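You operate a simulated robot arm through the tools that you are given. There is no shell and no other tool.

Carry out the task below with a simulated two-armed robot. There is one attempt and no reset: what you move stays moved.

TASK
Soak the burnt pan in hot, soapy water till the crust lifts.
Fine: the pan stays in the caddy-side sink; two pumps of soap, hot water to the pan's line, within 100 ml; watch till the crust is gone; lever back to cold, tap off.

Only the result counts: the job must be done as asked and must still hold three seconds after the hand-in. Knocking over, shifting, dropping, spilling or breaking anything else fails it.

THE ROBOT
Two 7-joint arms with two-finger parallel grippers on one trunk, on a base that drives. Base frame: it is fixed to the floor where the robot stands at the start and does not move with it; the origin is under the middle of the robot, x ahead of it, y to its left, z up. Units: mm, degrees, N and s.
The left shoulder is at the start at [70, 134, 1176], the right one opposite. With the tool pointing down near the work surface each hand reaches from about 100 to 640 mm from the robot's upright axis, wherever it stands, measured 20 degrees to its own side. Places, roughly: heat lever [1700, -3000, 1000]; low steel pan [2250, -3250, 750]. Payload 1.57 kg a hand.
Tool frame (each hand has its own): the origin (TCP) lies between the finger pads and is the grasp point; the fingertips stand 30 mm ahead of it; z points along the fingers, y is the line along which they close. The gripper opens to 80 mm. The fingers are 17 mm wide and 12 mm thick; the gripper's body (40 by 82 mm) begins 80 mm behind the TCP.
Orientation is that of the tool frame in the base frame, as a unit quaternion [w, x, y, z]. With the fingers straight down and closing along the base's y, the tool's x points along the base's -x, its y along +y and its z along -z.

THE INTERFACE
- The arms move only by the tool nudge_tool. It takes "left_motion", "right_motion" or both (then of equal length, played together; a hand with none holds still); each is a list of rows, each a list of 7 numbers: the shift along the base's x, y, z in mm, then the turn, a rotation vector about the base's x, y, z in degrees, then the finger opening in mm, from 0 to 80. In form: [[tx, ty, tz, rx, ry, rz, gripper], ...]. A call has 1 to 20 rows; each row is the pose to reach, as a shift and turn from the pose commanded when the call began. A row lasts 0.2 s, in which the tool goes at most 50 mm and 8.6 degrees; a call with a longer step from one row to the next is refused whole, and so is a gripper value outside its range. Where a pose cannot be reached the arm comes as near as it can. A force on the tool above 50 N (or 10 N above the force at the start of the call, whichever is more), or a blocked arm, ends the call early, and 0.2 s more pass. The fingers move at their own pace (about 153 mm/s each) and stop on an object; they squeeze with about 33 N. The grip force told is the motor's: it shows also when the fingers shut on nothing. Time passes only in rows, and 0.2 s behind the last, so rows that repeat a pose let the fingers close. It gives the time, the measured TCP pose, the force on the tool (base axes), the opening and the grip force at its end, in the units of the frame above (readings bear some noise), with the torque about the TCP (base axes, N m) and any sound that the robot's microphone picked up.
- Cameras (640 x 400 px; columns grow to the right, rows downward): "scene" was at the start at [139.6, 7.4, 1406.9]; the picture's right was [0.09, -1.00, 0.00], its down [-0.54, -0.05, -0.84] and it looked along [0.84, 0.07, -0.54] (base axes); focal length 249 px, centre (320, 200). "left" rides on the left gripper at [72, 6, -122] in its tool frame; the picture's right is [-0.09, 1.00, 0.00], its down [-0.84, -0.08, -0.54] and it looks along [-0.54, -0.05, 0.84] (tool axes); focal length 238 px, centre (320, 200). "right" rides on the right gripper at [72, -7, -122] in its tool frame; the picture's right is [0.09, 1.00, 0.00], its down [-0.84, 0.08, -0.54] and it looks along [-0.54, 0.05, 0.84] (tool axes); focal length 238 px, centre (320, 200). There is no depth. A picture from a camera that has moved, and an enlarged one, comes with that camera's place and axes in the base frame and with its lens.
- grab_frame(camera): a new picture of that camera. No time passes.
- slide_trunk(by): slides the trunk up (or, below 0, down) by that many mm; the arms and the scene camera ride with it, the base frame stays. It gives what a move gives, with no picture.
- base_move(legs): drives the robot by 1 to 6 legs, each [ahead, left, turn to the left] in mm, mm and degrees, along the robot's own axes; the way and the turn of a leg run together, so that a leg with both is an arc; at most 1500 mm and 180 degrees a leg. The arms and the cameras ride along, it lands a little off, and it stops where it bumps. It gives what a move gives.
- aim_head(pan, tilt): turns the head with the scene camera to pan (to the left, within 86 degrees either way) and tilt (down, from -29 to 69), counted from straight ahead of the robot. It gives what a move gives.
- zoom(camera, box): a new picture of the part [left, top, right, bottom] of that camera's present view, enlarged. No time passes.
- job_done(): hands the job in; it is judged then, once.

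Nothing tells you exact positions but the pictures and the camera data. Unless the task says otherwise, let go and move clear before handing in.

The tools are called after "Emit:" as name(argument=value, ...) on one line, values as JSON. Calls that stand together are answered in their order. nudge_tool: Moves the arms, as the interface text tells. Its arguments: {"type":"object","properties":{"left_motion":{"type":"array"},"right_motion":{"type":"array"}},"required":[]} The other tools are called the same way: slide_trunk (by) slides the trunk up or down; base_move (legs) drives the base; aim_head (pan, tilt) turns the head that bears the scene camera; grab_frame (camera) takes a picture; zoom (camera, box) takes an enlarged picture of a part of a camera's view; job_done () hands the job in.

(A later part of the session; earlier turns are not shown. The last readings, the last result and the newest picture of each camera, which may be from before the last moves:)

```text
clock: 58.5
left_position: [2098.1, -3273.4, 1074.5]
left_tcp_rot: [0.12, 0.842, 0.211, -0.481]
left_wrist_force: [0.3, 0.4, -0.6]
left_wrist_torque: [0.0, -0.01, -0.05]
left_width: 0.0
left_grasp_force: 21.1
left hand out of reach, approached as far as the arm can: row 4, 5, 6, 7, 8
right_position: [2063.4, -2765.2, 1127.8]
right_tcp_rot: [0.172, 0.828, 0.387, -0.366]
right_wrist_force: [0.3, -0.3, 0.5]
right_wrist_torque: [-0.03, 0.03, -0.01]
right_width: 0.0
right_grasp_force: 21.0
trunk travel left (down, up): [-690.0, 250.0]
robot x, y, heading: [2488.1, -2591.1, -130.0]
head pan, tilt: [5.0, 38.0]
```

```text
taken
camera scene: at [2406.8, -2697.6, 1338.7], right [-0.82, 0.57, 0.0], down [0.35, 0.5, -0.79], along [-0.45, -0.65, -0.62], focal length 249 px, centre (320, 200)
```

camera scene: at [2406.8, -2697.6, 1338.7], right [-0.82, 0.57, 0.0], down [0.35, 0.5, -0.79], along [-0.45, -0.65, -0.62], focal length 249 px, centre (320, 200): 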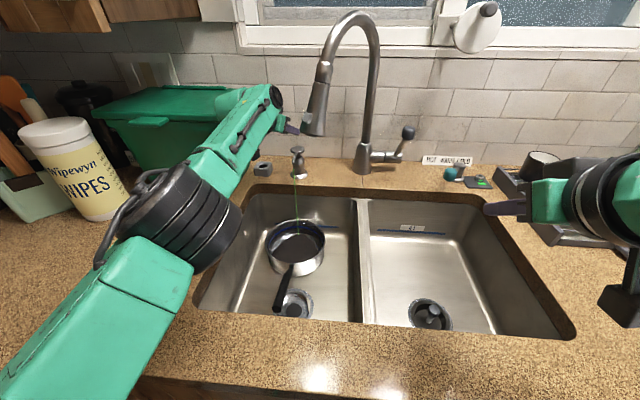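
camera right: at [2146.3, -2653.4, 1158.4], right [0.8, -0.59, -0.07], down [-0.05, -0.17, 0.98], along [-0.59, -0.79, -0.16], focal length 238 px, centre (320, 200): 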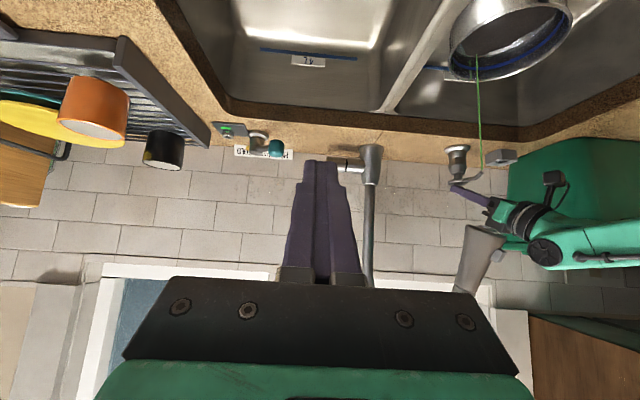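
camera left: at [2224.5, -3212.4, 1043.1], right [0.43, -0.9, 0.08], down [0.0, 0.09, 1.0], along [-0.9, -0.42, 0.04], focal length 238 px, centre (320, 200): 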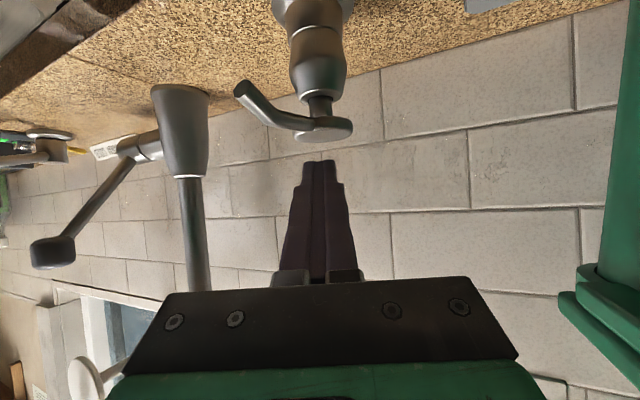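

Emit:
zoom(camera="right", box=[420, 120, 540, 220])

Emit:
zoom(camera="scene", box=[260, 200, 335, 260])

Emit:
nudge_tool(left_motion=[[4, 3, 4, 0, 0, 0, 0]])

Emit:
zoom(camera="right", box=[420, 120, 540, 220])

```text
4.00 times, centred on (480, 170) of right
camera zoom: at [2146.2, -2653.8, 1158.4], right [0.8, -0.59, -0.07], down [-0.05, -0.17, 0.98], along [-0.59, -0.79, -0.17], focal length 953 px, centre (-320, 320)
```

zoom: 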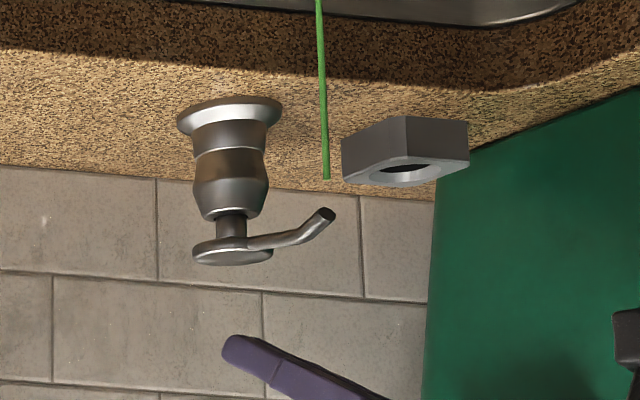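

```text
6.67 times, centred on (298, 230) of scene
camera zoom: at [2406.8, -2697.6, 1338.7], right [-0.82, 0.57, 0.0], down [0.35, 0.5, -0.79], along [-0.45, -0.65, -0.62], focal length 1661 px, centre (470, 0)
```

zoom: 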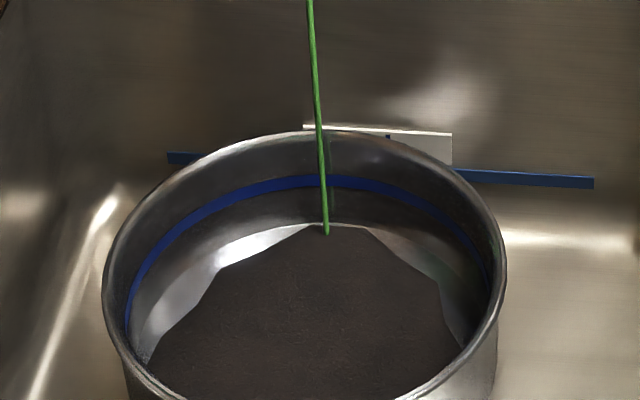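

```text
clock: 58.9
left_position: [2100.7, -3274.4, 1078.3]
left_tcp_rot: [0.121, 0.841, 0.211, -0.483]
left_wrist_force: [-0.1, 0.2, -0.3]
left_wrist_torque: [0.03, -0.01, -0.05]
left_width: 0.0
left_grasp_force: 21.8
right_position: [2061.6, -2762.9, 1128.7]
right_tcp_rot: [0.172, 0.828, 0.386, -0.367]
right_wrist_force: [-0.2, -0.8, 0.9]
right_wrist_torque: [-0.04, -0.01, 0.01]
right_width: 0.0
right_grasp_force: 21.5
trunk travel left (down, up): [-690.0, 250.0]
robot x, y, heading: [2487.9, -2588.6, -129.7]
head pan, tilt: [5.0, 38.0]
```

```text
4.00 times, centred on (480, 170) of right
camera zoom: at [2146.4, -2653.6, 1158.4], right [0.8, -0.59, -0.07], down [-0.05, -0.17, 0.98], along [-0.59, -0.79, -0.17], focal length 953 px, centre (-320, 320)
```

zoom: 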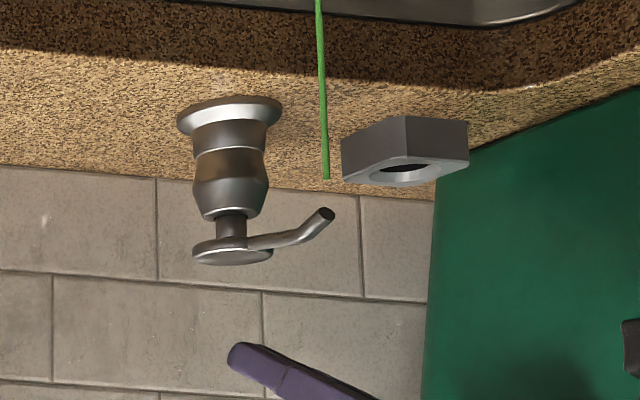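

Emit:
nudge_tool(left_motion=[[40, 22, 0, 0, 0, 0, 0], [80, 44, 0, 0, 0, 0, 0], [120, 66, 5, 0, 0, 0, 0], [160, 88, 10, 0, 0, 0, 0], [200, 110, 15, 0, 0, 0, 0]])

Emit:
grab_frame(camera="scene")

Emit:
zoom(camera="right", box=[420, 120, 540, 220])

```text
clock: 60.1
left_position: [2100.4, -3273.6, 1077.8]
left_tcp_rot: [0.121, 0.842, 0.211, -0.482]
left_wrist_force: [-0.2, 0.4, 0.2]
left_wrist_torque: [-0.03, -0.03, 0.01]
left_width: 0.1
left_grasp_force: 21.0
left hand out of reach, approached as far as the arm can: row 1, 2, 3, 4, 5
right_position: [2062.5, -2764.8, 1128.6]
right_tcp_rot: [0.171, 0.829, 0.386, -0.367]
right_wrist_force: [1.0, -0.6, 0.7]
right_wrist_torque: [-0.04, 0.01, -0.01]
right_width: 0.0
right_grasp_force: 20.7
trunk travel left (down, up): [-690.0, 250.0]
robot x, y, heading: [2486.6, -2585.0, -129.9]
head pan, tilt: [5.0, 38.0]
```

```text
taken
camera scene: at [2406.7, -2697.5, 1338.7], right [-0.82, 0.57, 0.0], down [0.35, 0.5, -0.79], along [-0.45, -0.65, -0.62], focal length 249 px, centre (320, 200)
```

scene: 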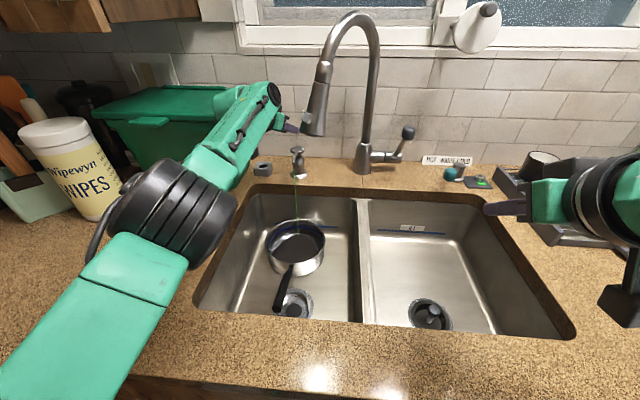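

```text
4.00 times, centred on (480, 170) of right
camera zoom: at [2146.2, -2653.7, 1158.4], right [0.8, -0.59, -0.07], down [-0.05, -0.17, 0.98], along [-0.59, -0.79, -0.17], focal length 953 px, centre (-320, 320)
```

zoom: 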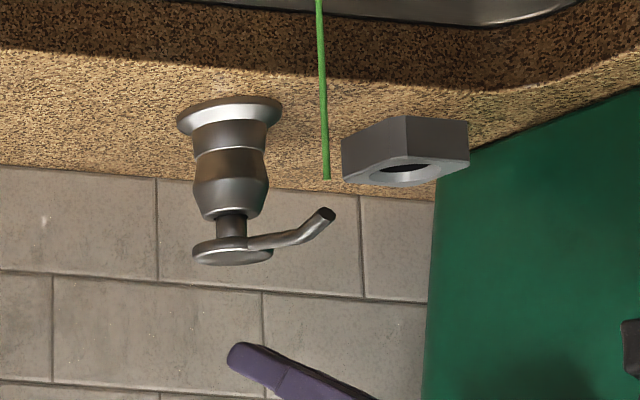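

Emit:
nudge_tool(left_motion=[[10, 10, -5, 0, 0, 4, 0], [20, 20, -5, 0, 0, 8, 0]])

```text
clock: 60.7
left_position: [2100.0, -3273.5, 1078.0]
left_tcp_rot: [0.121, 0.841, 0.211, -0.483]
left_wrist_force: [-0.3, -0.4, 0.2]
left_wrist_torque: [0.0, 0.0, 0.02]
left_width: 0.2
left_grasp_force: 21.0
left hand out of reach, approached as far as the arm can: row 1, 2
right_position: [2062.8, -2763.7, 1128.3]
right_tcp_rot: [0.172, 0.828, 0.387, -0.367]
right_wrist_force: [0.5, -0.6, 0.7]
right_wrist_torque: [0.01, 0.01, 0.02]
right_width: 0.0
right_grasp_force: 21.5
trunk travel left (down, up): [-690.0, 250.0]
robot x, y, heading: [2490.3, -2585.2, -129.9]
head pan, tilt: [5.0, 38.0]
```

Emit:
nudge_tool(left_motion=[[0, 0, -15, 0, 0, 0, 0], [0, 0, -25, 0, 0, 0, 0]])

Emit:
nudge_tool(left_motion=[[20, 11, 0, 0, 0, 0, 0]])

```text
clock: 61.3
left_position: [2099.5, -3275.7, 1056.2]
left_tcp_rot: [0.12, 0.841, 0.211, -0.483]
left_wrist_force: [0.3, 0.1, 0.3]
left_wrist_torque: [-0.02, -0.01, -0.02]
left_width: 0.1
left_grasp_force: 21.5
right_position: [2062.0, -2765.4, 1128.2]
right_tcp_rot: [0.173, 0.828, 0.387, -0.367]
right_wrist_force: [-0.1, 0.7, 0.1]
right_wrist_torque: [0.03, 0.0, 0.0]
right_width: 0.0
right_grasp_force: 20.9
trunk travel left (down, up): [-690.0, 250.0]
robot x, y, heading: [2487.1, -2591.7, -129.9]
head pan, tilt: [5.0, 38.0]
```

```text
clock: 61.7
left_position: [2099.6, -3276.6, 1055.5]
left_tcp_rot: [0.121, 0.841, 0.211, -0.483]
left_wrist_force: [-0.5, 0.6, 0.4]
left_wrist_torque: [-0.04, 0.0, -0.04]
left_width: 0.0
left_grasp_force: 20.9
left hand out of reach, approached as far as the arm can: row 1
right_position: [2062.0, -2764.1, 1128.5]
right_tcp_rot: [0.171, 0.829, 0.386, -0.367]
right_wrist_force: [-0.1, 0.0, 1.3]
right_wrist_torque: [-0.02, 0.01, -0.03]
right_width: 0.0
right_grasp_force: 21.5
trunk travel left (down, up): [-690.0, 250.0]
robot x, y, heading: [2485.1, -2588.8, -130.0]
head pan, tilt: [5.0, 38.0]
```

Emit:
nudge_tool(left_motion=[[0, 0, 10, 3.75, -7.06, 0, 0]])

Emit:
nudge_tool(left_motion=[[0, 0, 10, -3.75, 7.06, 0, 0]])

Emit:
nudge_tool(left_motion=[[0, 0, 0, 0, 0, -6, 0]])

Emit:
nudge_tool(left_motion=[[8, -6, 0, 0, 0, 0, 0]])

```text
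clock: 62.1
left_position: [2099.0, -3276.5, 1055.6]
left_tcp_rot: [0.121, 0.841, 0.211, -0.483]
left_wrist_force: [0.5, -0.2, -0.1]
left_wrist_torque: [0.0, -0.01, -0.01]
left_width: 0.0
left_grasp_force: 21.6
left hand out of reach, approached as far as the arm can: row 1
right_position: [2062.2, -2764.4, 1127.9]
right_tcp_rot: [0.173, 0.829, 0.387, -0.366]
right_wrist_force: [0.8, -0.4, 0.6]
right_wrist_torque: [0.01, 0.03, -0.03]
right_width: 0.0
right_grasp_force: 21.0
trunk travel left (down, up): [-690.0, 250.0]
robot x, y, heading: [2491.0, -2587.9, -129.9]
head pan, tilt: [5.0, 38.0]
```

```text
clock: 62.5
left_position: [2071.9, -3260.2, 1112.8]
left_tcp_rot: [0.134, 0.817, 0.162, -0.537]
left_wrist_force: [-0.2, -0.5, -0.2]
left_wrist_torque: [-0.01, -0.02, 0.0]
left_width: 0.0
left_grasp_force: 21.5
left hand out of reach, approached as far as the arm can: row 1
right_position: [2061.0, -2762.8, 1128.5]
right_tcp_rot: [0.172, 0.829, 0.386, -0.367]
right_wrist_force: [-1.0, -0.7, -0.5]
right_wrist_torque: [0.0, 0.01, -0.01]
right_width: 0.0
right_grasp_force: 21.4
trunk travel left (down, up): [-690.0, 250.0]
robot x, y, heading: [2486.4, -2587.6, -130.0]
head pan, tilt: [5.0, 38.0]
```

```text
clock: 62.9
left_position: [2084.8, -3272.8, 1097.4]
left_tcp_rot: [0.124, 0.814, 0.161, -0.543]
left_wrist_force: [0.0, -1.1, -0.5]
left_wrist_torque: [0.02, 0.0, -0.01]
left_width: 0.0
left_grasp_force: 21.0
left hand out of reach, approached as far as the arm can: row 1
right_position: [2063.5, -2767.5, 1127.9]
right_tcp_rot: [0.171, 0.829, 0.387, -0.367]
right_wrist_force: [-0.9, -0.5, 0.6]
right_wrist_torque: [0.04, 0.0, -0.04]
right_width: 0.0
right_grasp_force: 20.6
trunk travel left (down, up): [-690.0, 250.0]
robot x, y, heading: [2486.4, -2586.6, -129.8]
head pan, tilt: [5.0, 38.0]
```

```text
clock: 63.3
left_position: [2099.7, -3285.5, 1085.0]
left_tcp_rot: [0.124, 0.815, 0.175, -0.539]
left_wrist_force: [0.5, 0.0, 0.4]
left_wrist_torque: [-0.01, 0.03, -0.03]
left_width: 0.0
left_grasp_force: 21.0
left hand out of reach, approached as far as the arm can: row 1
right_position: [2062.7, -2765.5, 1128.5]
right_tcp_rot: [0.172, 0.829, 0.387, -0.366]
right_wrist_force: [-0.8, -0.7, 0.1]
right_wrist_torque: [-0.02, 0.01, -0.01]
right_width: 0.2
right_grasp_force: 21.1
trunk travel left (down, up): [-690.0, 250.0]
robot x, y, heading: [2489.6, -2587.8, -130.0]
head pan, tilt: [5.0, 38.0]
```

Emit:
grab_frame(camera="scene")

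Emit:
grab_frame(camera="right")

Emit:
grab_frame(camera="left")

```text
taken
camera scene: at [2407.1, -2698.3, 1338.6], right [-0.82, 0.57, 0.0], down [0.35, 0.51, -0.79], along [-0.45, -0.65, -0.62], focal length 249 px, centre (320, 200)
```

scene: 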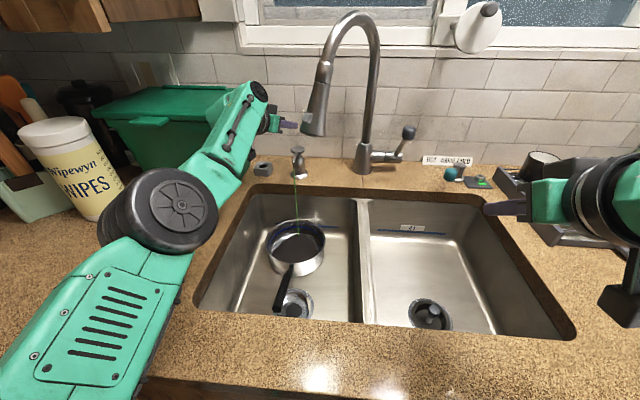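

```text
taken
camera right: at [2146.5, -2654.4, 1158.4], right [0.8, -0.59, -0.07], down [-0.05, -0.17, 0.98], along [-0.59, -0.79, -0.17], focal length 238 px, centre (320, 200)
```

right: 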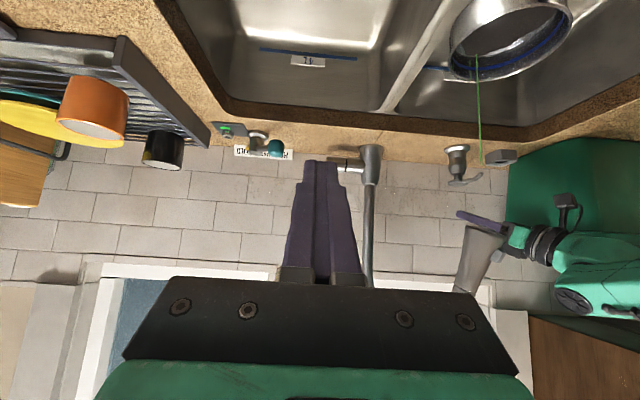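

```text
taken
camera left: at [2230.4, -3231.4, 1066.7], right [0.39, -0.92, 0.1], down [0.12, 0.16, 0.98], along [-0.91, -0.37, 0.17], focal length 238 px, centre (320, 200)
```

left: 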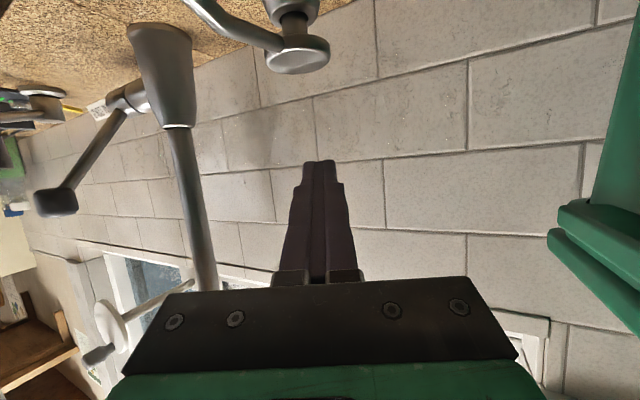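

Emit:
nudge_tool(left_motion=[[20, 11, 0, 0, 0, 0, 0]])

```text
clock: 63.7
left_position: [2099.1, -3283.4, 1086.8]
left_tcp_rot: [0.126, 0.814, 0.176, -0.539]
left_wrist_force: [0.1, 0.0, -0.3]
left_wrist_torque: [0.03, -0.01, 0.01]
left_width: 0.1
left_grasp_force: 21.3
left hand out of reach, approached as far as the arm can: row 1
right_position: [2061.9, -2763.1, 1127.7]
right_tcp_rot: [0.173, 0.828, 0.386, -0.367]
right_wrist_force: [-0.5, 0.7, 0.1]
right_wrist_torque: [0.01, -0.02, 0.0]
right_width: 0.2
right_grasp_force: 20.8
trunk travel left (down, up): [-690.0, 250.0]
robot x, y, heading: [2488.7, -2587.6, -129.9]
head pan, tilt: [5.0, 38.0]
```

The left arm has run into a joint limit here; I'll back the base straight off so the hand leaves the pump area safely, then re-pose the arm.

Emit:
base_move(legs=[[-80, 12, 0]])

Emit:
base_move(legs=[[-140, 0, 0]])

Emit:
grab_frame(camera="scene")

```text
clock: 64.8
left_position: [2160.9, -3229.2, 1084.2]
left_tcp_rot: [0.125, 0.815, 0.177, -0.538]
left_wrist_force: [0.2, -0.5, -0.8]
left_wrist_torque: [0.02, -0.01, -0.02]
left_width: 0.1
left_grasp_force: 21.1
right_position: [2124.3, -2709.5, 1127.7]
right_tcp_rot: [0.172, 0.829, 0.387, -0.366]
right_wrist_force: [0.1, 0.0, -0.4]
right_wrist_torque: [0.02, 0.0, 0.0]
right_width: 0.0
right_grasp_force: 21.3
trunk travel left (down, up): [-690.0, 250.0]
robot x, y, heading: [2558.3, -2532.4, -129.9]
head pan, tilt: [5.0, 38.0]
```

```text
clock: 66.1
left_position: [2254.0, -3121.2, 1084.4]
left_tcp_rot: [0.126, 0.814, 0.178, -0.538]
left_wrist_force: [0.4, 0.3, 0.0]
left_wrist_torque: [-0.01, 0.0, 0.03]
left_width: 0.1
left_grasp_force: 21.4
right_position: [2215.1, -2602.7, 1126.4]
right_tcp_rot: [0.172, 0.828, 0.388, -0.366]
right_wrist_force: [0.3, 0.2, -0.6]
right_wrist_torque: [0.01, 0.03, 0.0]
right_width: 0.2
right_grasp_force: 21.2
trunk travel left (down, up): [-690.0, 250.0]
robot x, y, heading: [2641.8, -2424.5, -129.9]
head pan, tilt: [5.0, 38.0]
```

```text
taken
camera scene: at [2559.7, -2534.6, 1338.5], right [-0.82, 0.57, 0.0], down [0.35, 0.51, -0.79], along [-0.45, -0.65, -0.62], focal length 249 px, centre (320, 200)
```

scene: 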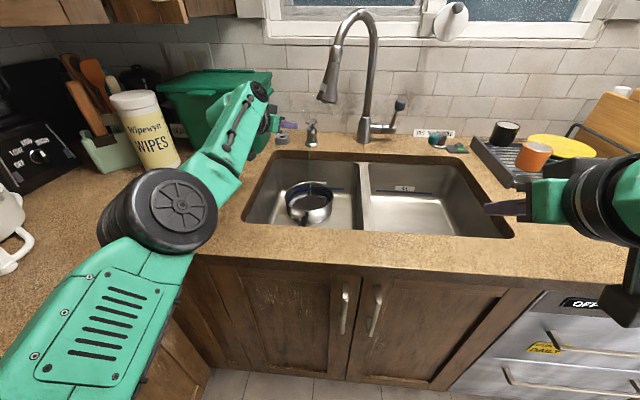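

Emit:
slide_trunk(by=100)

Emit:
nudge_tool(left_motion=[[0, 0, 0, 3.75, -7.06, 0, 0], [0, 0, 0, 7.5, -14.1, 0, 0], [0, 0, 0, 11.2, -21.2, 0, 0]])

Emit:
nudge_tool(left_motion=[[30, 35, 0, 0, 0, 0, 0], [60, 70, 0, 0, 0, 0, 0]])

```text
clock: 67.4
left_position: [2254.4, -3119.7, 1184.1]
left_tcp_rot: [0.126, 0.814, 0.178, -0.539]
left_wrist_force: [-1.0, -0.2, 0.3]
left_wrist_torque: [0.03, -0.05, -0.03]
left_width: 0.0
left_grasp_force: 20.7
right_position: [2215.2, -2602.2, 1227.4]
right_tcp_rot: [0.173, 0.828, 0.388, -0.366]
right_wrist_force: [0.5, -1.1, 0.2]
right_wrist_torque: [0.02, -0.03, 0.03]
right_width: 0.0
right_grasp_force: 21.4
trunk travel left (down, up): [-790.0, 150.0]
robot x, y, heading: [2640.0, -2427.7, -129.7]
head pan, tilt: [5.0, 38.0]
```

```text
clock: 68.2
left_position: [2293.6, -3087.1, 1179.1]
left_tcp_rot: [0.085, 0.895, 0.2, -0.39]
left_wrist_force: [-0.3, 0.2, 1.5]
left_wrist_torque: [0.02, 0.0, 0.01]
left_width: 0.2
left_grasp_force: 21.0
left hand out of reach, approached as far as the arm can: row 1, 2, 3
right_position: [2216.1, -2598.7, 1228.1]
right_tcp_rot: [0.173, 0.829, 0.387, -0.365]
right_wrist_force: [-0.6, -0.2, -0.7]
right_wrist_torque: [-0.05, 0.0, 0.02]
right_width: 0.0
right_grasp_force: 20.9
trunk travel left (down, up): [-790.0, 150.0]
robot x, y, heading: [2642.1, -2421.2, -129.7]
head pan, tilt: [5.0, 38.0]
```

```text
clock: 68.8
left_position: [2353.1, -3014.9, 1177.1]
left_tcp_rot: [0.084, 0.894, 0.198, -0.392]
left_wrist_force: [0.1, -0.3, 0.4]
left_wrist_torque: [-0.03, 0.02, 0.0]
left_width: 0.0
left_grasp_force: 20.8
right_position: [2218.0, -2599.5, 1229.4]
right_tcp_rot: [0.173, 0.828, 0.388, -0.368]
right_wrist_force: [0.5, 0.8, 0.5]
right_wrist_torque: [-0.01, 0.03, 0.03]
right_width: 0.0
right_grasp_force: 20.9
trunk travel left (down, up): [-790.0, 150.0]
robot x, y, heading: [2640.5, -2427.6, -129.9]
head pan, tilt: [5.0, 38.0]
```

Emit:
nudge_tool(left_motion=[[10, 10, 0, 3.54, -7.73, 0, 0], [20, 20, 0, 7.08, -15.46, 0, 0], [30, 30, 0, 10.6, -23.2, 0, 0], [40, 40, 0, 14.2, -30.9, 0, 0], [50, 50, 0, 17.7, -38.7, 0, 0]])

Emit:
nudge_tool(left_motion=[[10, 10, 0, 0, 0, 8.4, 0], [20, 20, 0, 0, 0, 16.8, 0], [30, 30, 0, 0, 0, 25.2, 0]])

Emit:
grab_frame(camera="scene")

```text
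clock: 70.0
left_position: [2405.3, -2969.6, 1179.4]
left_tcp_rot: [0.01, 0.976, 0.215, -0.037]
left_wrist_force: [1.0, 0.0, 0.6]
left_wrist_torque: [0.0, -0.01, -0.02]
left_width: 0.0
left_grasp_force: 20.9
right_position: [2217.3, -2601.2, 1228.3]
right_tcp_rot: [0.172, 0.828, 0.388, -0.366]
right_wrist_force: [0.1, 0.1, -0.4]
right_wrist_torque: [-0.02, -0.01, -0.03]
right_width: 0.1
right_grasp_force: 20.9
trunk travel left (down, up): [-790.0, 150.0]
robot x, y, heading: [2641.2, -2423.3, -129.6]
head pan, tilt: [5.0, 38.0]
```

```text
clock: 70.8
left_position: [2420.3, -2977.8, 1186.7]
left_tcp_rot: [0.019, 0.904, 0.427, -0.034]
left_wrist_force: [-0.5, -0.4, -0.6]
left_wrist_torque: [0.01, 0.02, -0.02]
left_width: 0.0
left_grasp_force: 20.9
left hand out of reach, approached as far as the arm can: row 1, 2, 3
right_position: [2216.0, -2601.2, 1228.5]
right_tcp_rot: [0.172, 0.828, 0.387, -0.367]
right_wrist_force: [0.0, -0.6, 0.4]
right_wrist_torque: [0.02, -0.02, -0.01]
right_width: 0.0
right_grasp_force: 20.7
trunk travel left (down, up): [-790.0, 150.0]
robot x, y, heading: [2640.7, -2425.4, -129.8]
head pan, tilt: [5.0, 38.0]
```

```text
taken
camera scene: at [2560.9, -2533.4, 1438.7], right [-0.82, 0.57, 0.0], down [0.35, 0.51, -0.79], along [-0.45, -0.65, -0.62], focal length 249 px, centre (320, 200)
```

scene: 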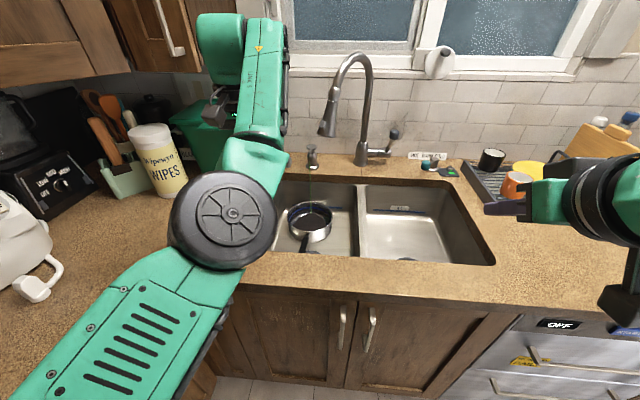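

Emit:
nudge_tool(left_motion=[[25, -21, 0, 0, 0, 0, 0], [50, -42, 0, 0, 0, 0, 0], [75, -63, 0, 0, 0, 0, 0]])

Emit:
grab_frame(camera="scene")

Emit:
grab_frame(camera="left")

```text
clock: 71.6
left_position: [2495.9, -3040.8, 1189.4]
left_tcp_rot: [0.019, 0.905, 0.424, -0.035]
left_wrist_force: [0.3, -1.3, -0.2]
left_wrist_torque: [0.03, -0.02, 0.0]
left_width: 0.0
left_grasp_force: 21.4
right_position: [2217.2, -2601.8, 1228.0]
right_tcp_rot: [0.172, 0.828, 0.388, -0.367]
right_wrist_force: [0.4, -0.5, 0.0]
right_wrist_torque: [0.02, -0.02, -0.02]
right_width: 0.0
right_grasp_force: 21.5
trunk travel left (down, up): [-790.0, 150.0]
robot x, y, heading: [2641.2, -2425.1, -130.0]
head pan, tilt: [5.0, 38.0]
```

```text
taken
camera scene: at [2561.8, -2534.1, 1438.7], right [-0.82, 0.57, 0.0], down [0.35, 0.51, -0.79], along [-0.45, -0.65, -0.62], focal length 249 px, centre (320, 200)
```

scene: 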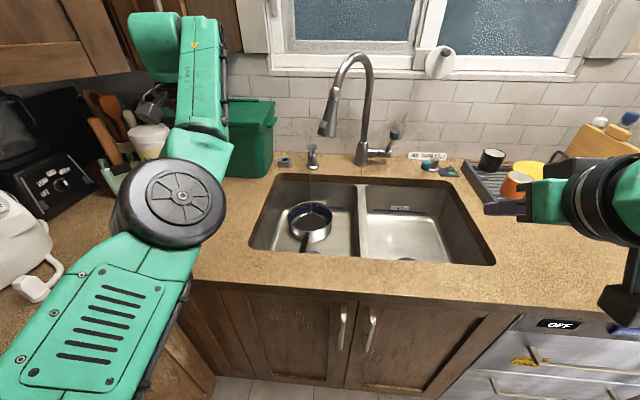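

```text
taken
camera left: at [2553.4, -2982.5, 1305.5], right [0.71, -0.71, 0.01], down [-0.57, -0.56, 0.61], along [-0.42, -0.43, -0.8], focal length 238 px, centre (320, 200)
```

left: 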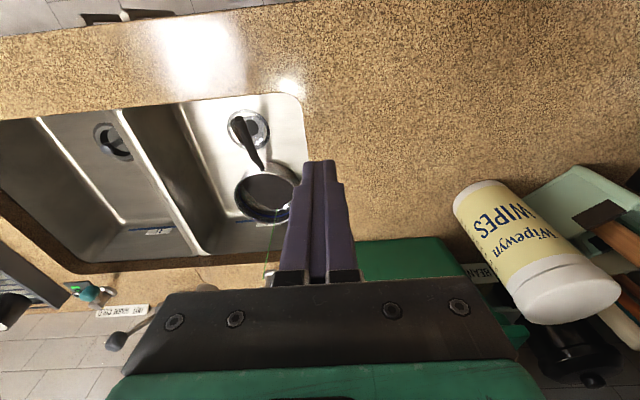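

Emit:
zoom(camera="scene", box=[270, 130, 350, 250])

Emit:
zoom(camera="left", box=[220, 140, 340, 300])

```text
3.33 times, centred on (310, 190) of scene
camera zoom: at [2561.8, -2534.1, 1438.7], right [-0.82, 0.57, 0.0], down [0.35, 0.51, -0.79], along [-0.45, -0.65, -0.62], focal length 831 px, centre (353, 233)
```

zoom: 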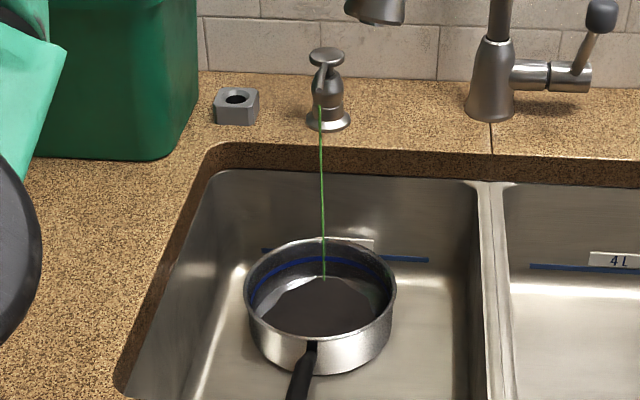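

```text
2.50 times, centred on (280, 220) of left
camera zoom: at [2553.4, -2982.5, 1305.5], right [0.71, -0.71, 0.01], down [-0.57, -0.56, 0.61], along [-0.42, -0.43, -0.8], focal length 596 px, centre (420, 150)
```

zoom: 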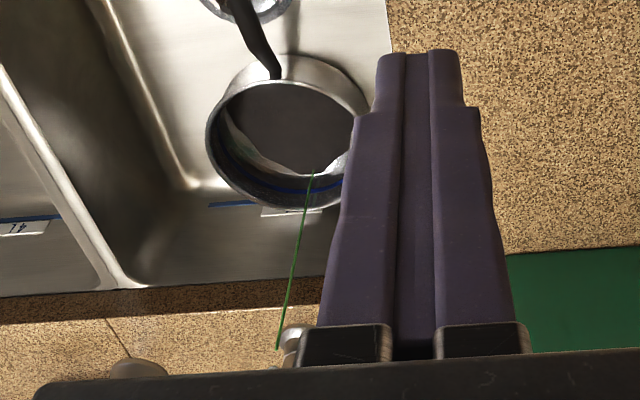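

Emit:
nudge_tool(left_motion=[[25, 30, 0, 0, 0, 0, 0], [50, 60, 0, 0, 0, 0, 0], [75, 90, 0, 0, 0, 0, 0], [100, 120, 0, 0, 0, 0, 0]])

Emit:
grab_frame(camera="scene")

```text
clock: 72.6
left_position: [2592.4, -3000.3, 1195.3]
left_tcp_rot: [0.031, 0.904, 0.423, -0.043]
left_wrist_force: [0.8, 0.9, -0.6]
left_wrist_torque: [-0.02, 0.09, -0.03]
left_width: 0.0
left_grasp_force: 21.6
left hand out of reach, approached as far as the arm can: row 2, 3, 4
right_position: [2219.2, -2601.1, 1228.9]
right_tcp_rot: [0.172, 0.828, 0.387, -0.368]
right_wrist_force: [-0.2, 0.9, -0.3]
right_wrist_torque: [-0.01, 0.02, 0.01]
right_width: 0.0
right_grasp_force: 21.8
trunk travel left (down, up): [-790.0, 150.0]
robot x, y, heading: [2644.5, -2424.2, -130.1]
head pan, tilt: [5.0, 38.0]
```

```text
taken
camera scene: at [2563.1, -2532.3, 1438.9], right [-0.82, 0.57, 0.0], down [0.35, 0.51, -0.79], along [-0.45, -0.65, -0.61], focal length 249 px, centre (320, 200)
```

scene: 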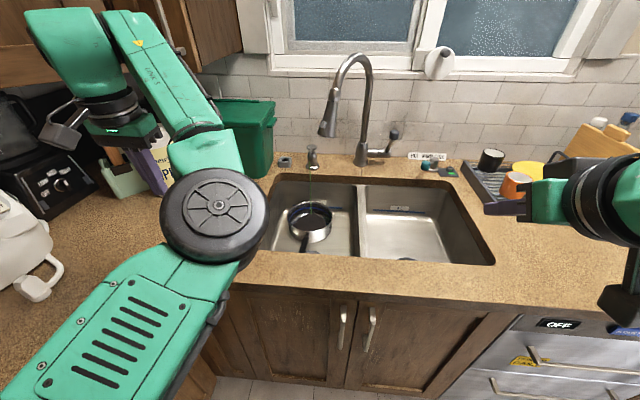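

Emit:
base_move(legs=[[200, -100, 0]])

Emit:
slide_trunk(by=-70)

Emit:
aim_head(pan=0, tilt=38)

Emit:
grab_frame(camera="scene")

Emit:
grab_frame(camera="right")

```text
clock: 74.3
left_position: [2388.4, -3091.4, 1196.1]
left_tcp_rot: [0.032, 0.903, 0.426, -0.045]
left_wrist_force: [-0.2, 0.1, -0.5]
left_wrist_torque: [-0.01, 0.01, 0.03]
left_width: 0.2
left_grasp_force: 20.9
right_position: [2012.9, -2692.6, 1228.7]
right_tcp_rot: [0.174, 0.827, 0.391, -0.366]
right_wrist_force: [0.7, -0.6, -0.6]
right_wrist_torque: [-0.01, 0.04, 0.01]
right_width: 0.0
right_grasp_force: 21.1
trunk travel left (down, up): [-790.0, 150.0]
robot x, y, heading: [2437.5, -2515.9, -129.4]
head pan, tilt: [5.0, 38.0]
```

```text
clock: 75.4
left_position: [2386.6, -3090.7, 1125.8]
left_tcp_rot: [0.031, 0.903, 0.426, -0.044]
left_wrist_force: [0.6, 0.3, 0.4]
left_wrist_torque: [-0.02, -0.01, -0.01]
left_width: 0.2
left_grasp_force: 20.9
right_position: [2012.5, -2693.2, 1158.4]
right_tcp_rot: [0.173, 0.827, 0.39, -0.366]
right_wrist_force: [0.2, -1.1, 1.0]
right_wrist_torque: [0.01, 0.03, 0.03]
right_width: 0.0
right_grasp_force: 21.6
trunk travel left (down, up): [-720.0, 220.0]
robot x, y, heading: [2436.4, -2515.1, -129.6]
head pan, tilt: [5.0, 38.0]
```

```text
clock: 76.1
left_position: [2386.9, -3091.7, 1125.6]
left_tcp_rot: [0.032, 0.903, 0.426, -0.043]
left_wrist_force: [-0.1, 0.5, 0.7]
left_wrist_torque: [0.06, 0.01, 0.01]
left_width: 0.0
left_grasp_force: 21.0
right_position: [2011.9, -2693.2, 1158.3]
right_tcp_rot: [0.173, 0.827, 0.389, -0.367]
right_wrist_force: [-0.3, 0.5, -0.1]
right_wrist_torque: [0.0, -0.01, -0.03]
right_width: 0.2
right_grasp_force: 21.2
trunk travel left (down, up): [-720.0, 220.0]
robot x, y, heading: [2437.6, -2514.7, -129.4]
head pan, tilt: [0.0, 38.0]
```

```text
taken
camera scene: at [2349.1, -2619.6, 1368.7], right [-0.77, 0.64, 0.0], down [0.39, 0.48, -0.79], along [-0.5, -0.61, -0.62], focal length 249 px, centre (320, 200)
```

scene: 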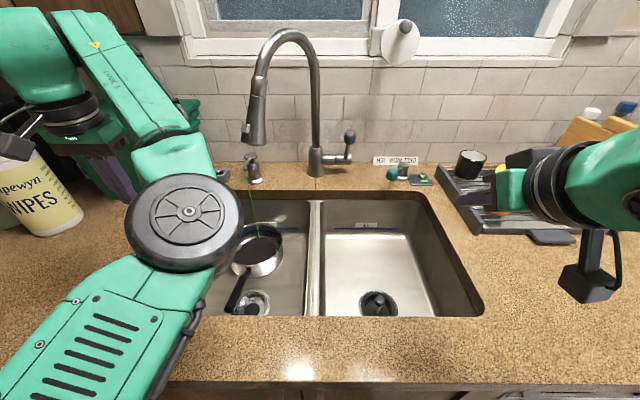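

```text
taken
camera right: at [2094.1, -2582.5, 1188.4], right [0.81, -0.59, -0.07], down [-0.04, -0.17, 0.98], along [-0.59, -0.79, -0.17], focal length 238 px, centre (320, 200)
```

right: 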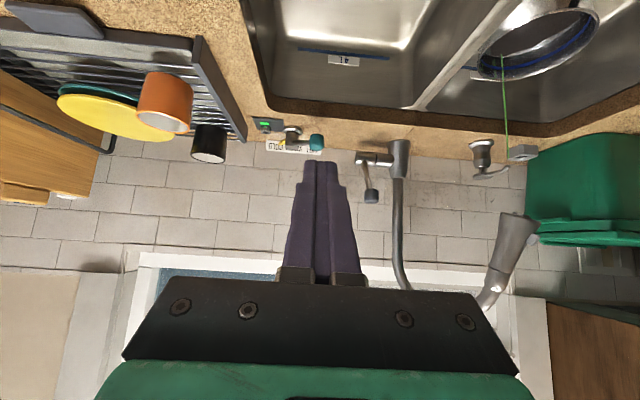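

Emit:
zoom(camera="right", box=[230, 90, 410, 210])

Emit:
zoom(camera="scene", box=[300, 110, 460, 210])

```text
3.33 times, centred on (320, 150) of right
camera zoom: at [2094.1, -2582.5, 1188.4], right [0.81, -0.59, -0.07], down [-0.04, -0.17, 0.98], along [-0.59, -0.79, -0.17], focal length 794 px, centre (320, 367)
```

zoom: 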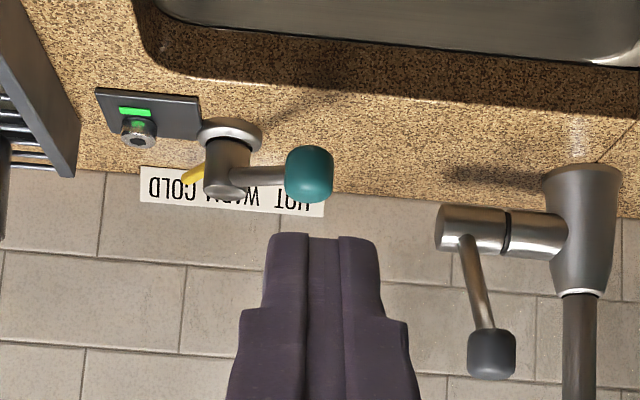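

```text
4.00 times, centred on (380, 160) of scene
camera zoom: at [2349.1, -2619.6, 1368.7], right [-0.77, 0.64, 0.0], down [0.39, 0.48, -0.79], along [-0.5, -0.61, -0.62], focal length 997 px, centre (80, 360)
```

zoom: 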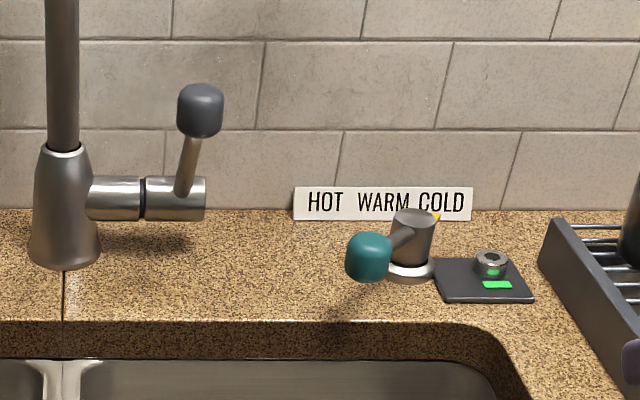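

Emit:
nudge_tool(right_motion=[[-25.2, -31.1, -8, -1.31, 1.1, 0, 20], [-50.4, -62.2, -20, -2.62, 2.2, 0, 50], [-75.6, -93.3, -36, -3.93, 3.3, 0, 70], [-100.8, -124.4, -54, -5.24, 4.4, 0, 70], [-126, -155.5, -74, -6.55, 5.5, 0, 70], [-151, -186.6, -94, -7.86, 6.6, 0, 70], [-176.2, -217.7, -113, -9.2, 7.7, 0, 70], [-176.2, -217.7, -113, -9.2, 7.7, 0, 70]])

Emit:
grab_frame(camera="right")

Emit:
grab_frame(camera="scene")

```text
clock: 77.9
left_position: [2387.5, -3091.5, 1126.0]
left_tcp_rot: [0.031, 0.903, 0.426, -0.044]
left_wrist_force: [0.0, 0.9, 0.3]
left_wrist_torque: [-0.02, 0.01, -0.04]
left_width: 0.0
left_grasp_force: 20.7
right_position: [1836.4, -2910.2, 1045.8]
right_tcp_rot: [0.213, 0.784, 0.37, -0.451]
right_wrist_force: [-0.5, -0.3, 0.7]
right_wrist_torque: [0.01, -0.03, -0.01]
right_width: 70.1
right_grasp_force: 0.1
trunk travel left (down, up): [-720.0, 220.0]
robot x, y, heading: [2435.5, -2512.1, -129.6]
head pan, tilt: [0.0, 38.0]
```

```text
taken
camera right: at [1922.8, -2796.2, 1046.2], right [0.8, -0.6, -0.08], down [0.09, -0.01, 1.0], along [-0.6, -0.8, 0.04], focal length 238 px, centre (320, 200)
```

right: 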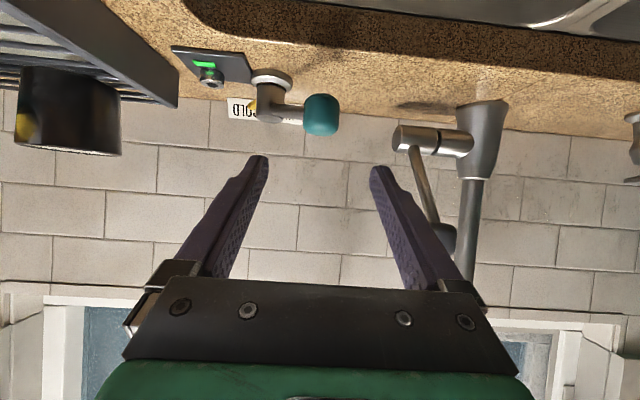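

```text
taken
camera scene: at [2349.4, -2618.9, 1368.8], right [-0.77, 0.64, 0.0], down [0.39, 0.47, -0.79], along [-0.5, -0.61, -0.62], focal length 249 px, centre (320, 200)
```

scene: 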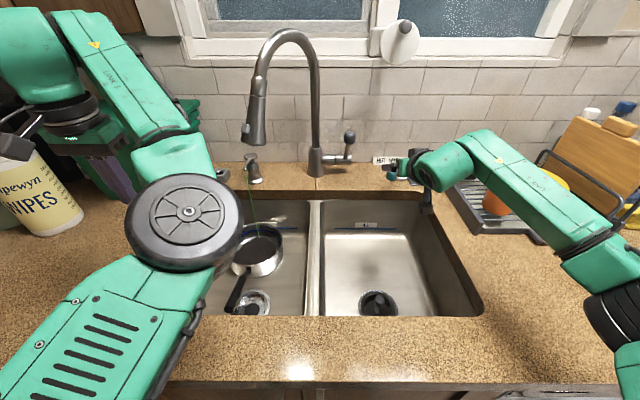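

Emit:
nudge_tool(right_motion=[[-12, -15, -20, 0, 0, 0, 70], [-25, -30, -42, 0, 0, 0, 70], [-38, -45, -62, 0, 0, 0, 70], [-38, -45, -62, 0, 0, 0, 46], [-38, -45, -62, 0, 0, 0, 46]])

Emit:
grab_frame(camera="right")

Emit:
zoom(camera="scene", box=[320, 120, 480, 220])

```text
clock: 79.1
left_position: [2386.2, -3091.9, 1125.2]
left_tcp_rot: [0.03, 0.903, 0.426, -0.044]
left_wrist_force: [0.2, 0.2, -0.5]
left_wrist_torque: [0.01, -0.02, -0.01]
left_width: 0.0
left_grasp_force: 21.3
right_position: [1798.2, -2954.8, 985.0]
right_tcp_rot: [0.212, 0.784, 0.369, -0.451]
right_wrist_force: [-0.6, -0.3, -1.1]
right_wrist_torque: [0.01, 0.03, 0.02]
right_width: 46.3
right_grasp_force: 0.1
trunk travel left (down, up): [-720.0, 220.0]
robot x, y, heading: [2434.3, -2512.8, -129.6]
head pan, tilt: [0.0, 38.0]
```

```text
taken
camera right: at [1883.5, -2840.6, 985.0], right [0.8, -0.6, -0.08], down [0.09, -0.01, 1.0], along [-0.6, -0.8, 0.04], focal length 238 px, centre (320, 200)
```

right: 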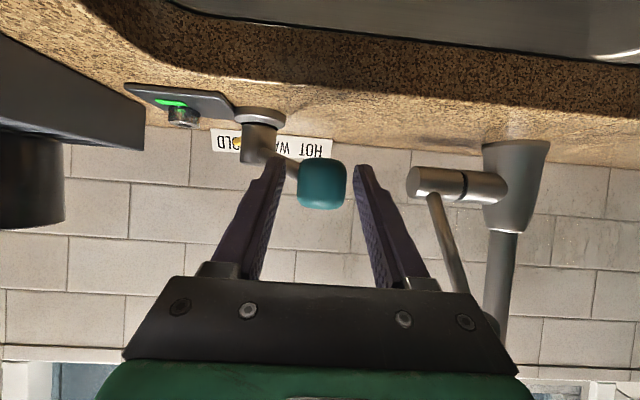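

```text
4.00 times, centred on (400, 170) of scene
camera zoom: at [2349.0, -2619.5, 1368.7], right [-0.77, 0.64, 0.0], down [0.39, 0.48, -0.79], along [-0.5, -0.61, -0.62], focal length 997 px, centre (0, 320)
```

zoom: 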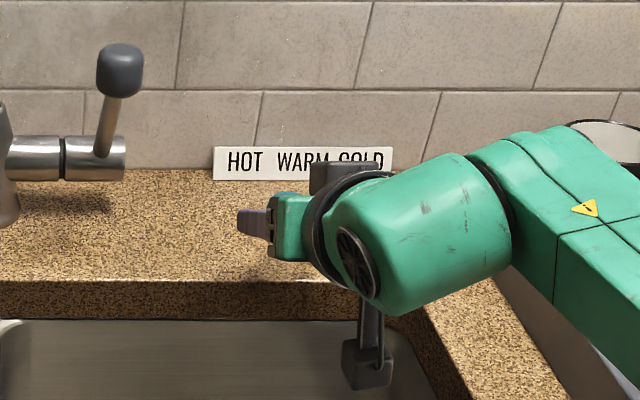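

The fingers straddle the heat knob. I sweep it along its arc toward HOT (knob to the right, pointer to the left).

Emit:
nudge_tool(right_motion=[[-5.2, 15.4, 0, 0, 0, 0, 46], [-12.7, 30, 0, 0, 0, 0, 46], [-22.4, 43.1, 0, 0, 0, 0, 46], [-34.1, 54.6, 0, 0, 0, 0, 46], [-47.3, 64, 0, 0, 0, 0, 46], [-62, 71.3, 0, 0, 0, 0, 46], [-77.6, 76.2, 0, 0, 0, 0, 46], [-93.7, 78.6, 0, 0, 0, 0, 46]])

Emit:
grab_frame(camera="right")

Emit:
zoom(camera="scene", box=[320, 120, 480, 220])

```text
clock: 80.9
left_position: [2387.0, -3091.7, 1125.4]
left_tcp_rot: [0.032, 0.903, 0.426, -0.044]
left_wrist_force: [0.2, -0.1, -1.1]
left_wrist_torque: [-0.03, -0.01, 0.01]
left_width: 0.0
left_grasp_force: 21.2
right_position: [1734.7, -2885.0, 985.0]
right_tcp_rot: [0.213, 0.784, 0.37, -0.45]
right_wrist_force: [0.1, -0.7, -0.7]
right_wrist_torque: [-0.01, 0.02, 0.01]
right_width: 45.9
right_grasp_force: 0.0
right hand out of reach, approached as far as the arm can: row 7, 8
trunk travel left (down, up): [-720.0, 220.0]
robot x, y, heading: [2435.8, -2512.8, -129.4]
head pan, tilt: [0.0, 38.0]
```

```text
taken
camera right: at [1819.5, -2770.5, 985.4], right [0.8, -0.6, -0.08], down [0.09, -0.01, 1.0], along [-0.6, -0.8, 0.04], focal length 238 px, centre (320, 200)
```

right: 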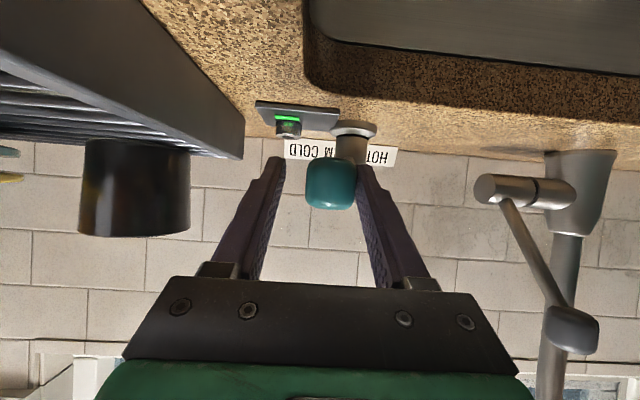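

```text
4.00 times, centred on (400, 170) of scene
camera zoom: at [2348.9, -2619.7, 1368.7], right [-0.77, 0.64, 0.0], down [0.39, 0.48, -0.79], along [-0.5, -0.61, -0.62], focal length 997 px, centre (0, 320)
```

zoom: 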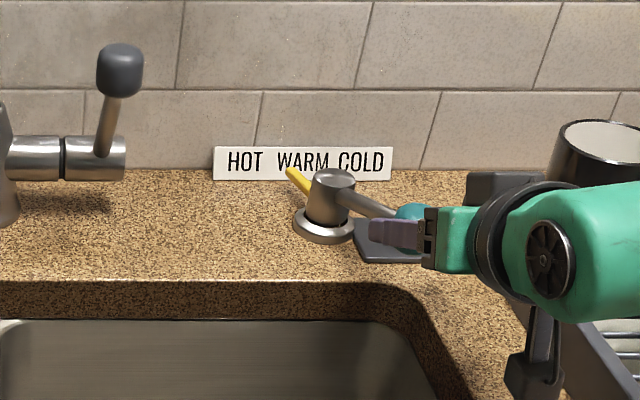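

Emit:
nudge_tool(right_motion=[[6, -5, 0, 0, 0, 0, 60], [6, -5, 25, 0, 0, 0, 60], [6, -5, 60, 0, 0, 0, 60], [10, 0, 80, 0, 0, 0, 60]])

Emit:
base_move(legs=[[0, -90, 0]])

Emit:
grab_frame(camera="right")

Emit:
grab_frame(camera="scene")

```text
clock: 81.9
left_position: [2387.5, -3092.1, 1125.7]
left_tcp_rot: [0.031, 0.903, 0.426, -0.045]
left_wrist_force: [0.2, -0.7, -0.8]
left_wrist_torque: [0.01, 0.02, 0.03]
left_width: 0.1
left_grasp_force: 21.3
right_position: [1744.1, -2885.0, 1065.7]
right_tcp_rot: [0.212, 0.784, 0.37, -0.451]
right_wrist_force: [0.4, 0.1, -1.1]
right_wrist_torque: [0.0, 0.0, -0.03]
right_width: 60.0
right_grasp_force: 0.1
trunk travel left (down, up): [-720.0, 220.0]
robot x, y, heading: [2434.5, -2514.9, -129.4]
head pan, tilt: [0.0, 38.0]
```

```text
clock: 83.0
left_position: [2316.0, -3034.2, 1126.0]
left_tcp_rot: [0.03, 0.903, 0.426, -0.045]
left_wrist_force: [0.1, 0.7, 0.4]
left_wrist_torque: [-0.02, -0.03, 0.03]
left_width: 0.0
left_grasp_force: 21.2
right_position: [1675.9, -2826.4, 1066.2]
right_tcp_rot: [0.213, 0.783, 0.371, -0.451]
right_wrist_force: [-0.5, 0.5, -0.1]
right_wrist_torque: [0.01, -0.02, 0.0]
right_width: 60.1
right_grasp_force: 0.0
trunk travel left (down, up): [-720.0, 220.0]
robot x, y, heading: [2368.1, -2454.8, -129.7]
head pan, tilt: [0.0, 38.0]
```

```text
taken
camera right: at [1759.7, -2713.8, 1066.8], right [0.8, -0.6, -0.08], down [0.09, -0.01, 1.0], along [-0.6, -0.8, 0.04], focal length 238 px, centre (320, 200)
```

right: 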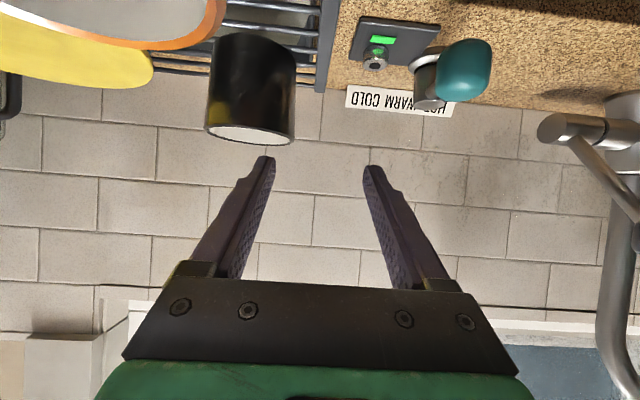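

```text
taken
camera scene: at [2279.5, -2562.3, 1368.7], right [-0.77, 0.64, 0.0], down [0.39, 0.48, -0.79], along [-0.5, -0.61, -0.62], focal length 249 px, centre (320, 200)
```

scene: 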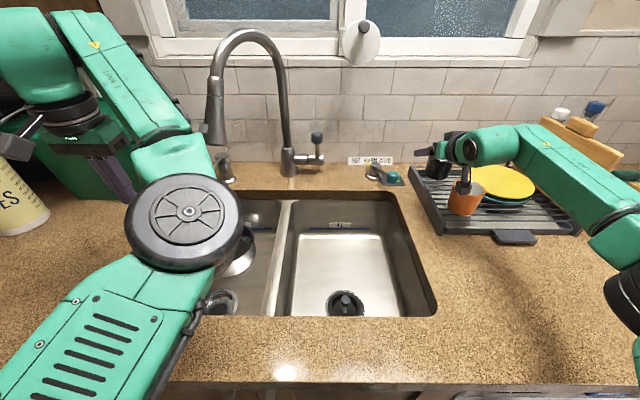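

Emit:
nudge_tool(right_motion=[[10, -8, 15, 0, 0, 0, 70], [36, -32, 15, 0, 0, 0, 70], [69, -60, 10, 0, 0, 0, 70], [69, -60, 0, 0, 0, 0, 70]])

Emit:
grab_frame(camera="right")

Emit:
zoom(camera="scene", box=[330, 110, 490, 210])

```text
clock: 84.0
left_position: [2315.9, -3033.4, 1125.5]
left_tcp_rot: [0.031, 0.903, 0.426, -0.044]
left_wrist_force: [-0.1, 0.4, -0.5]
left_wrist_torque: [0.02, 0.03, 0.0]
left_width: 0.0
left_grasp_force: 21.2
right_position: [1742.7, -2886.7, 1066.0]
right_tcp_rot: [0.213, 0.784, 0.37, -0.45]
right_wrist_force: [-0.4, 0.7, -0.5]
right_wrist_torque: [-0.01, 0.01, 0.03]
right_width: 69.7
right_grasp_force: 0.0
trunk travel left (down, up): [-720.0, 220.0]
robot x, y, heading: [2361.5, -2456.4, -129.2]
head pan, tilt: [0.0, 38.0]
```

```text
taken
camera right: at [1827.1, -2773.1, 1066.3], right [0.8, -0.6, -0.08], down [0.09, -0.01, 1.0], along [-0.6, -0.8, 0.04], focal length 238 px, centre (320, 200)
```

right: 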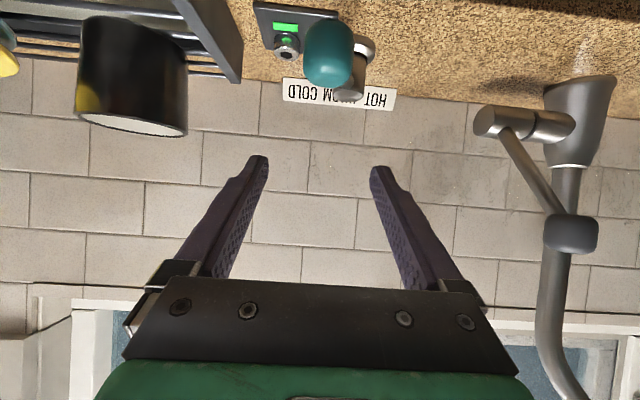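

```text
4.00 times, centred on (410, 160) of scene
camera zoom: at [2277.7, -2560.9, 1368.7], right [-0.77, 0.64, 0.0], down [0.39, 0.47, -0.79], along [-0.5, -0.61, -0.62], focal length 997 px, centre (-40, 360)
```

zoom: 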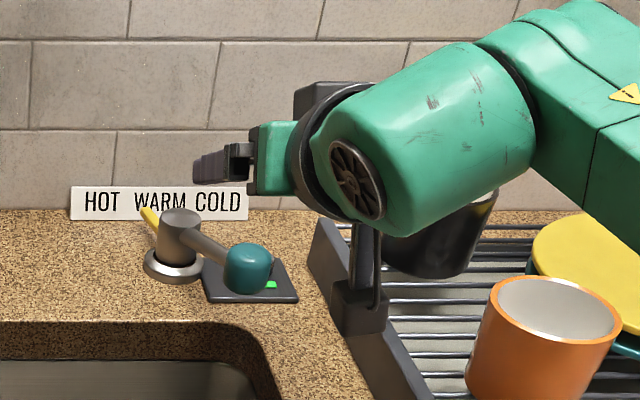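

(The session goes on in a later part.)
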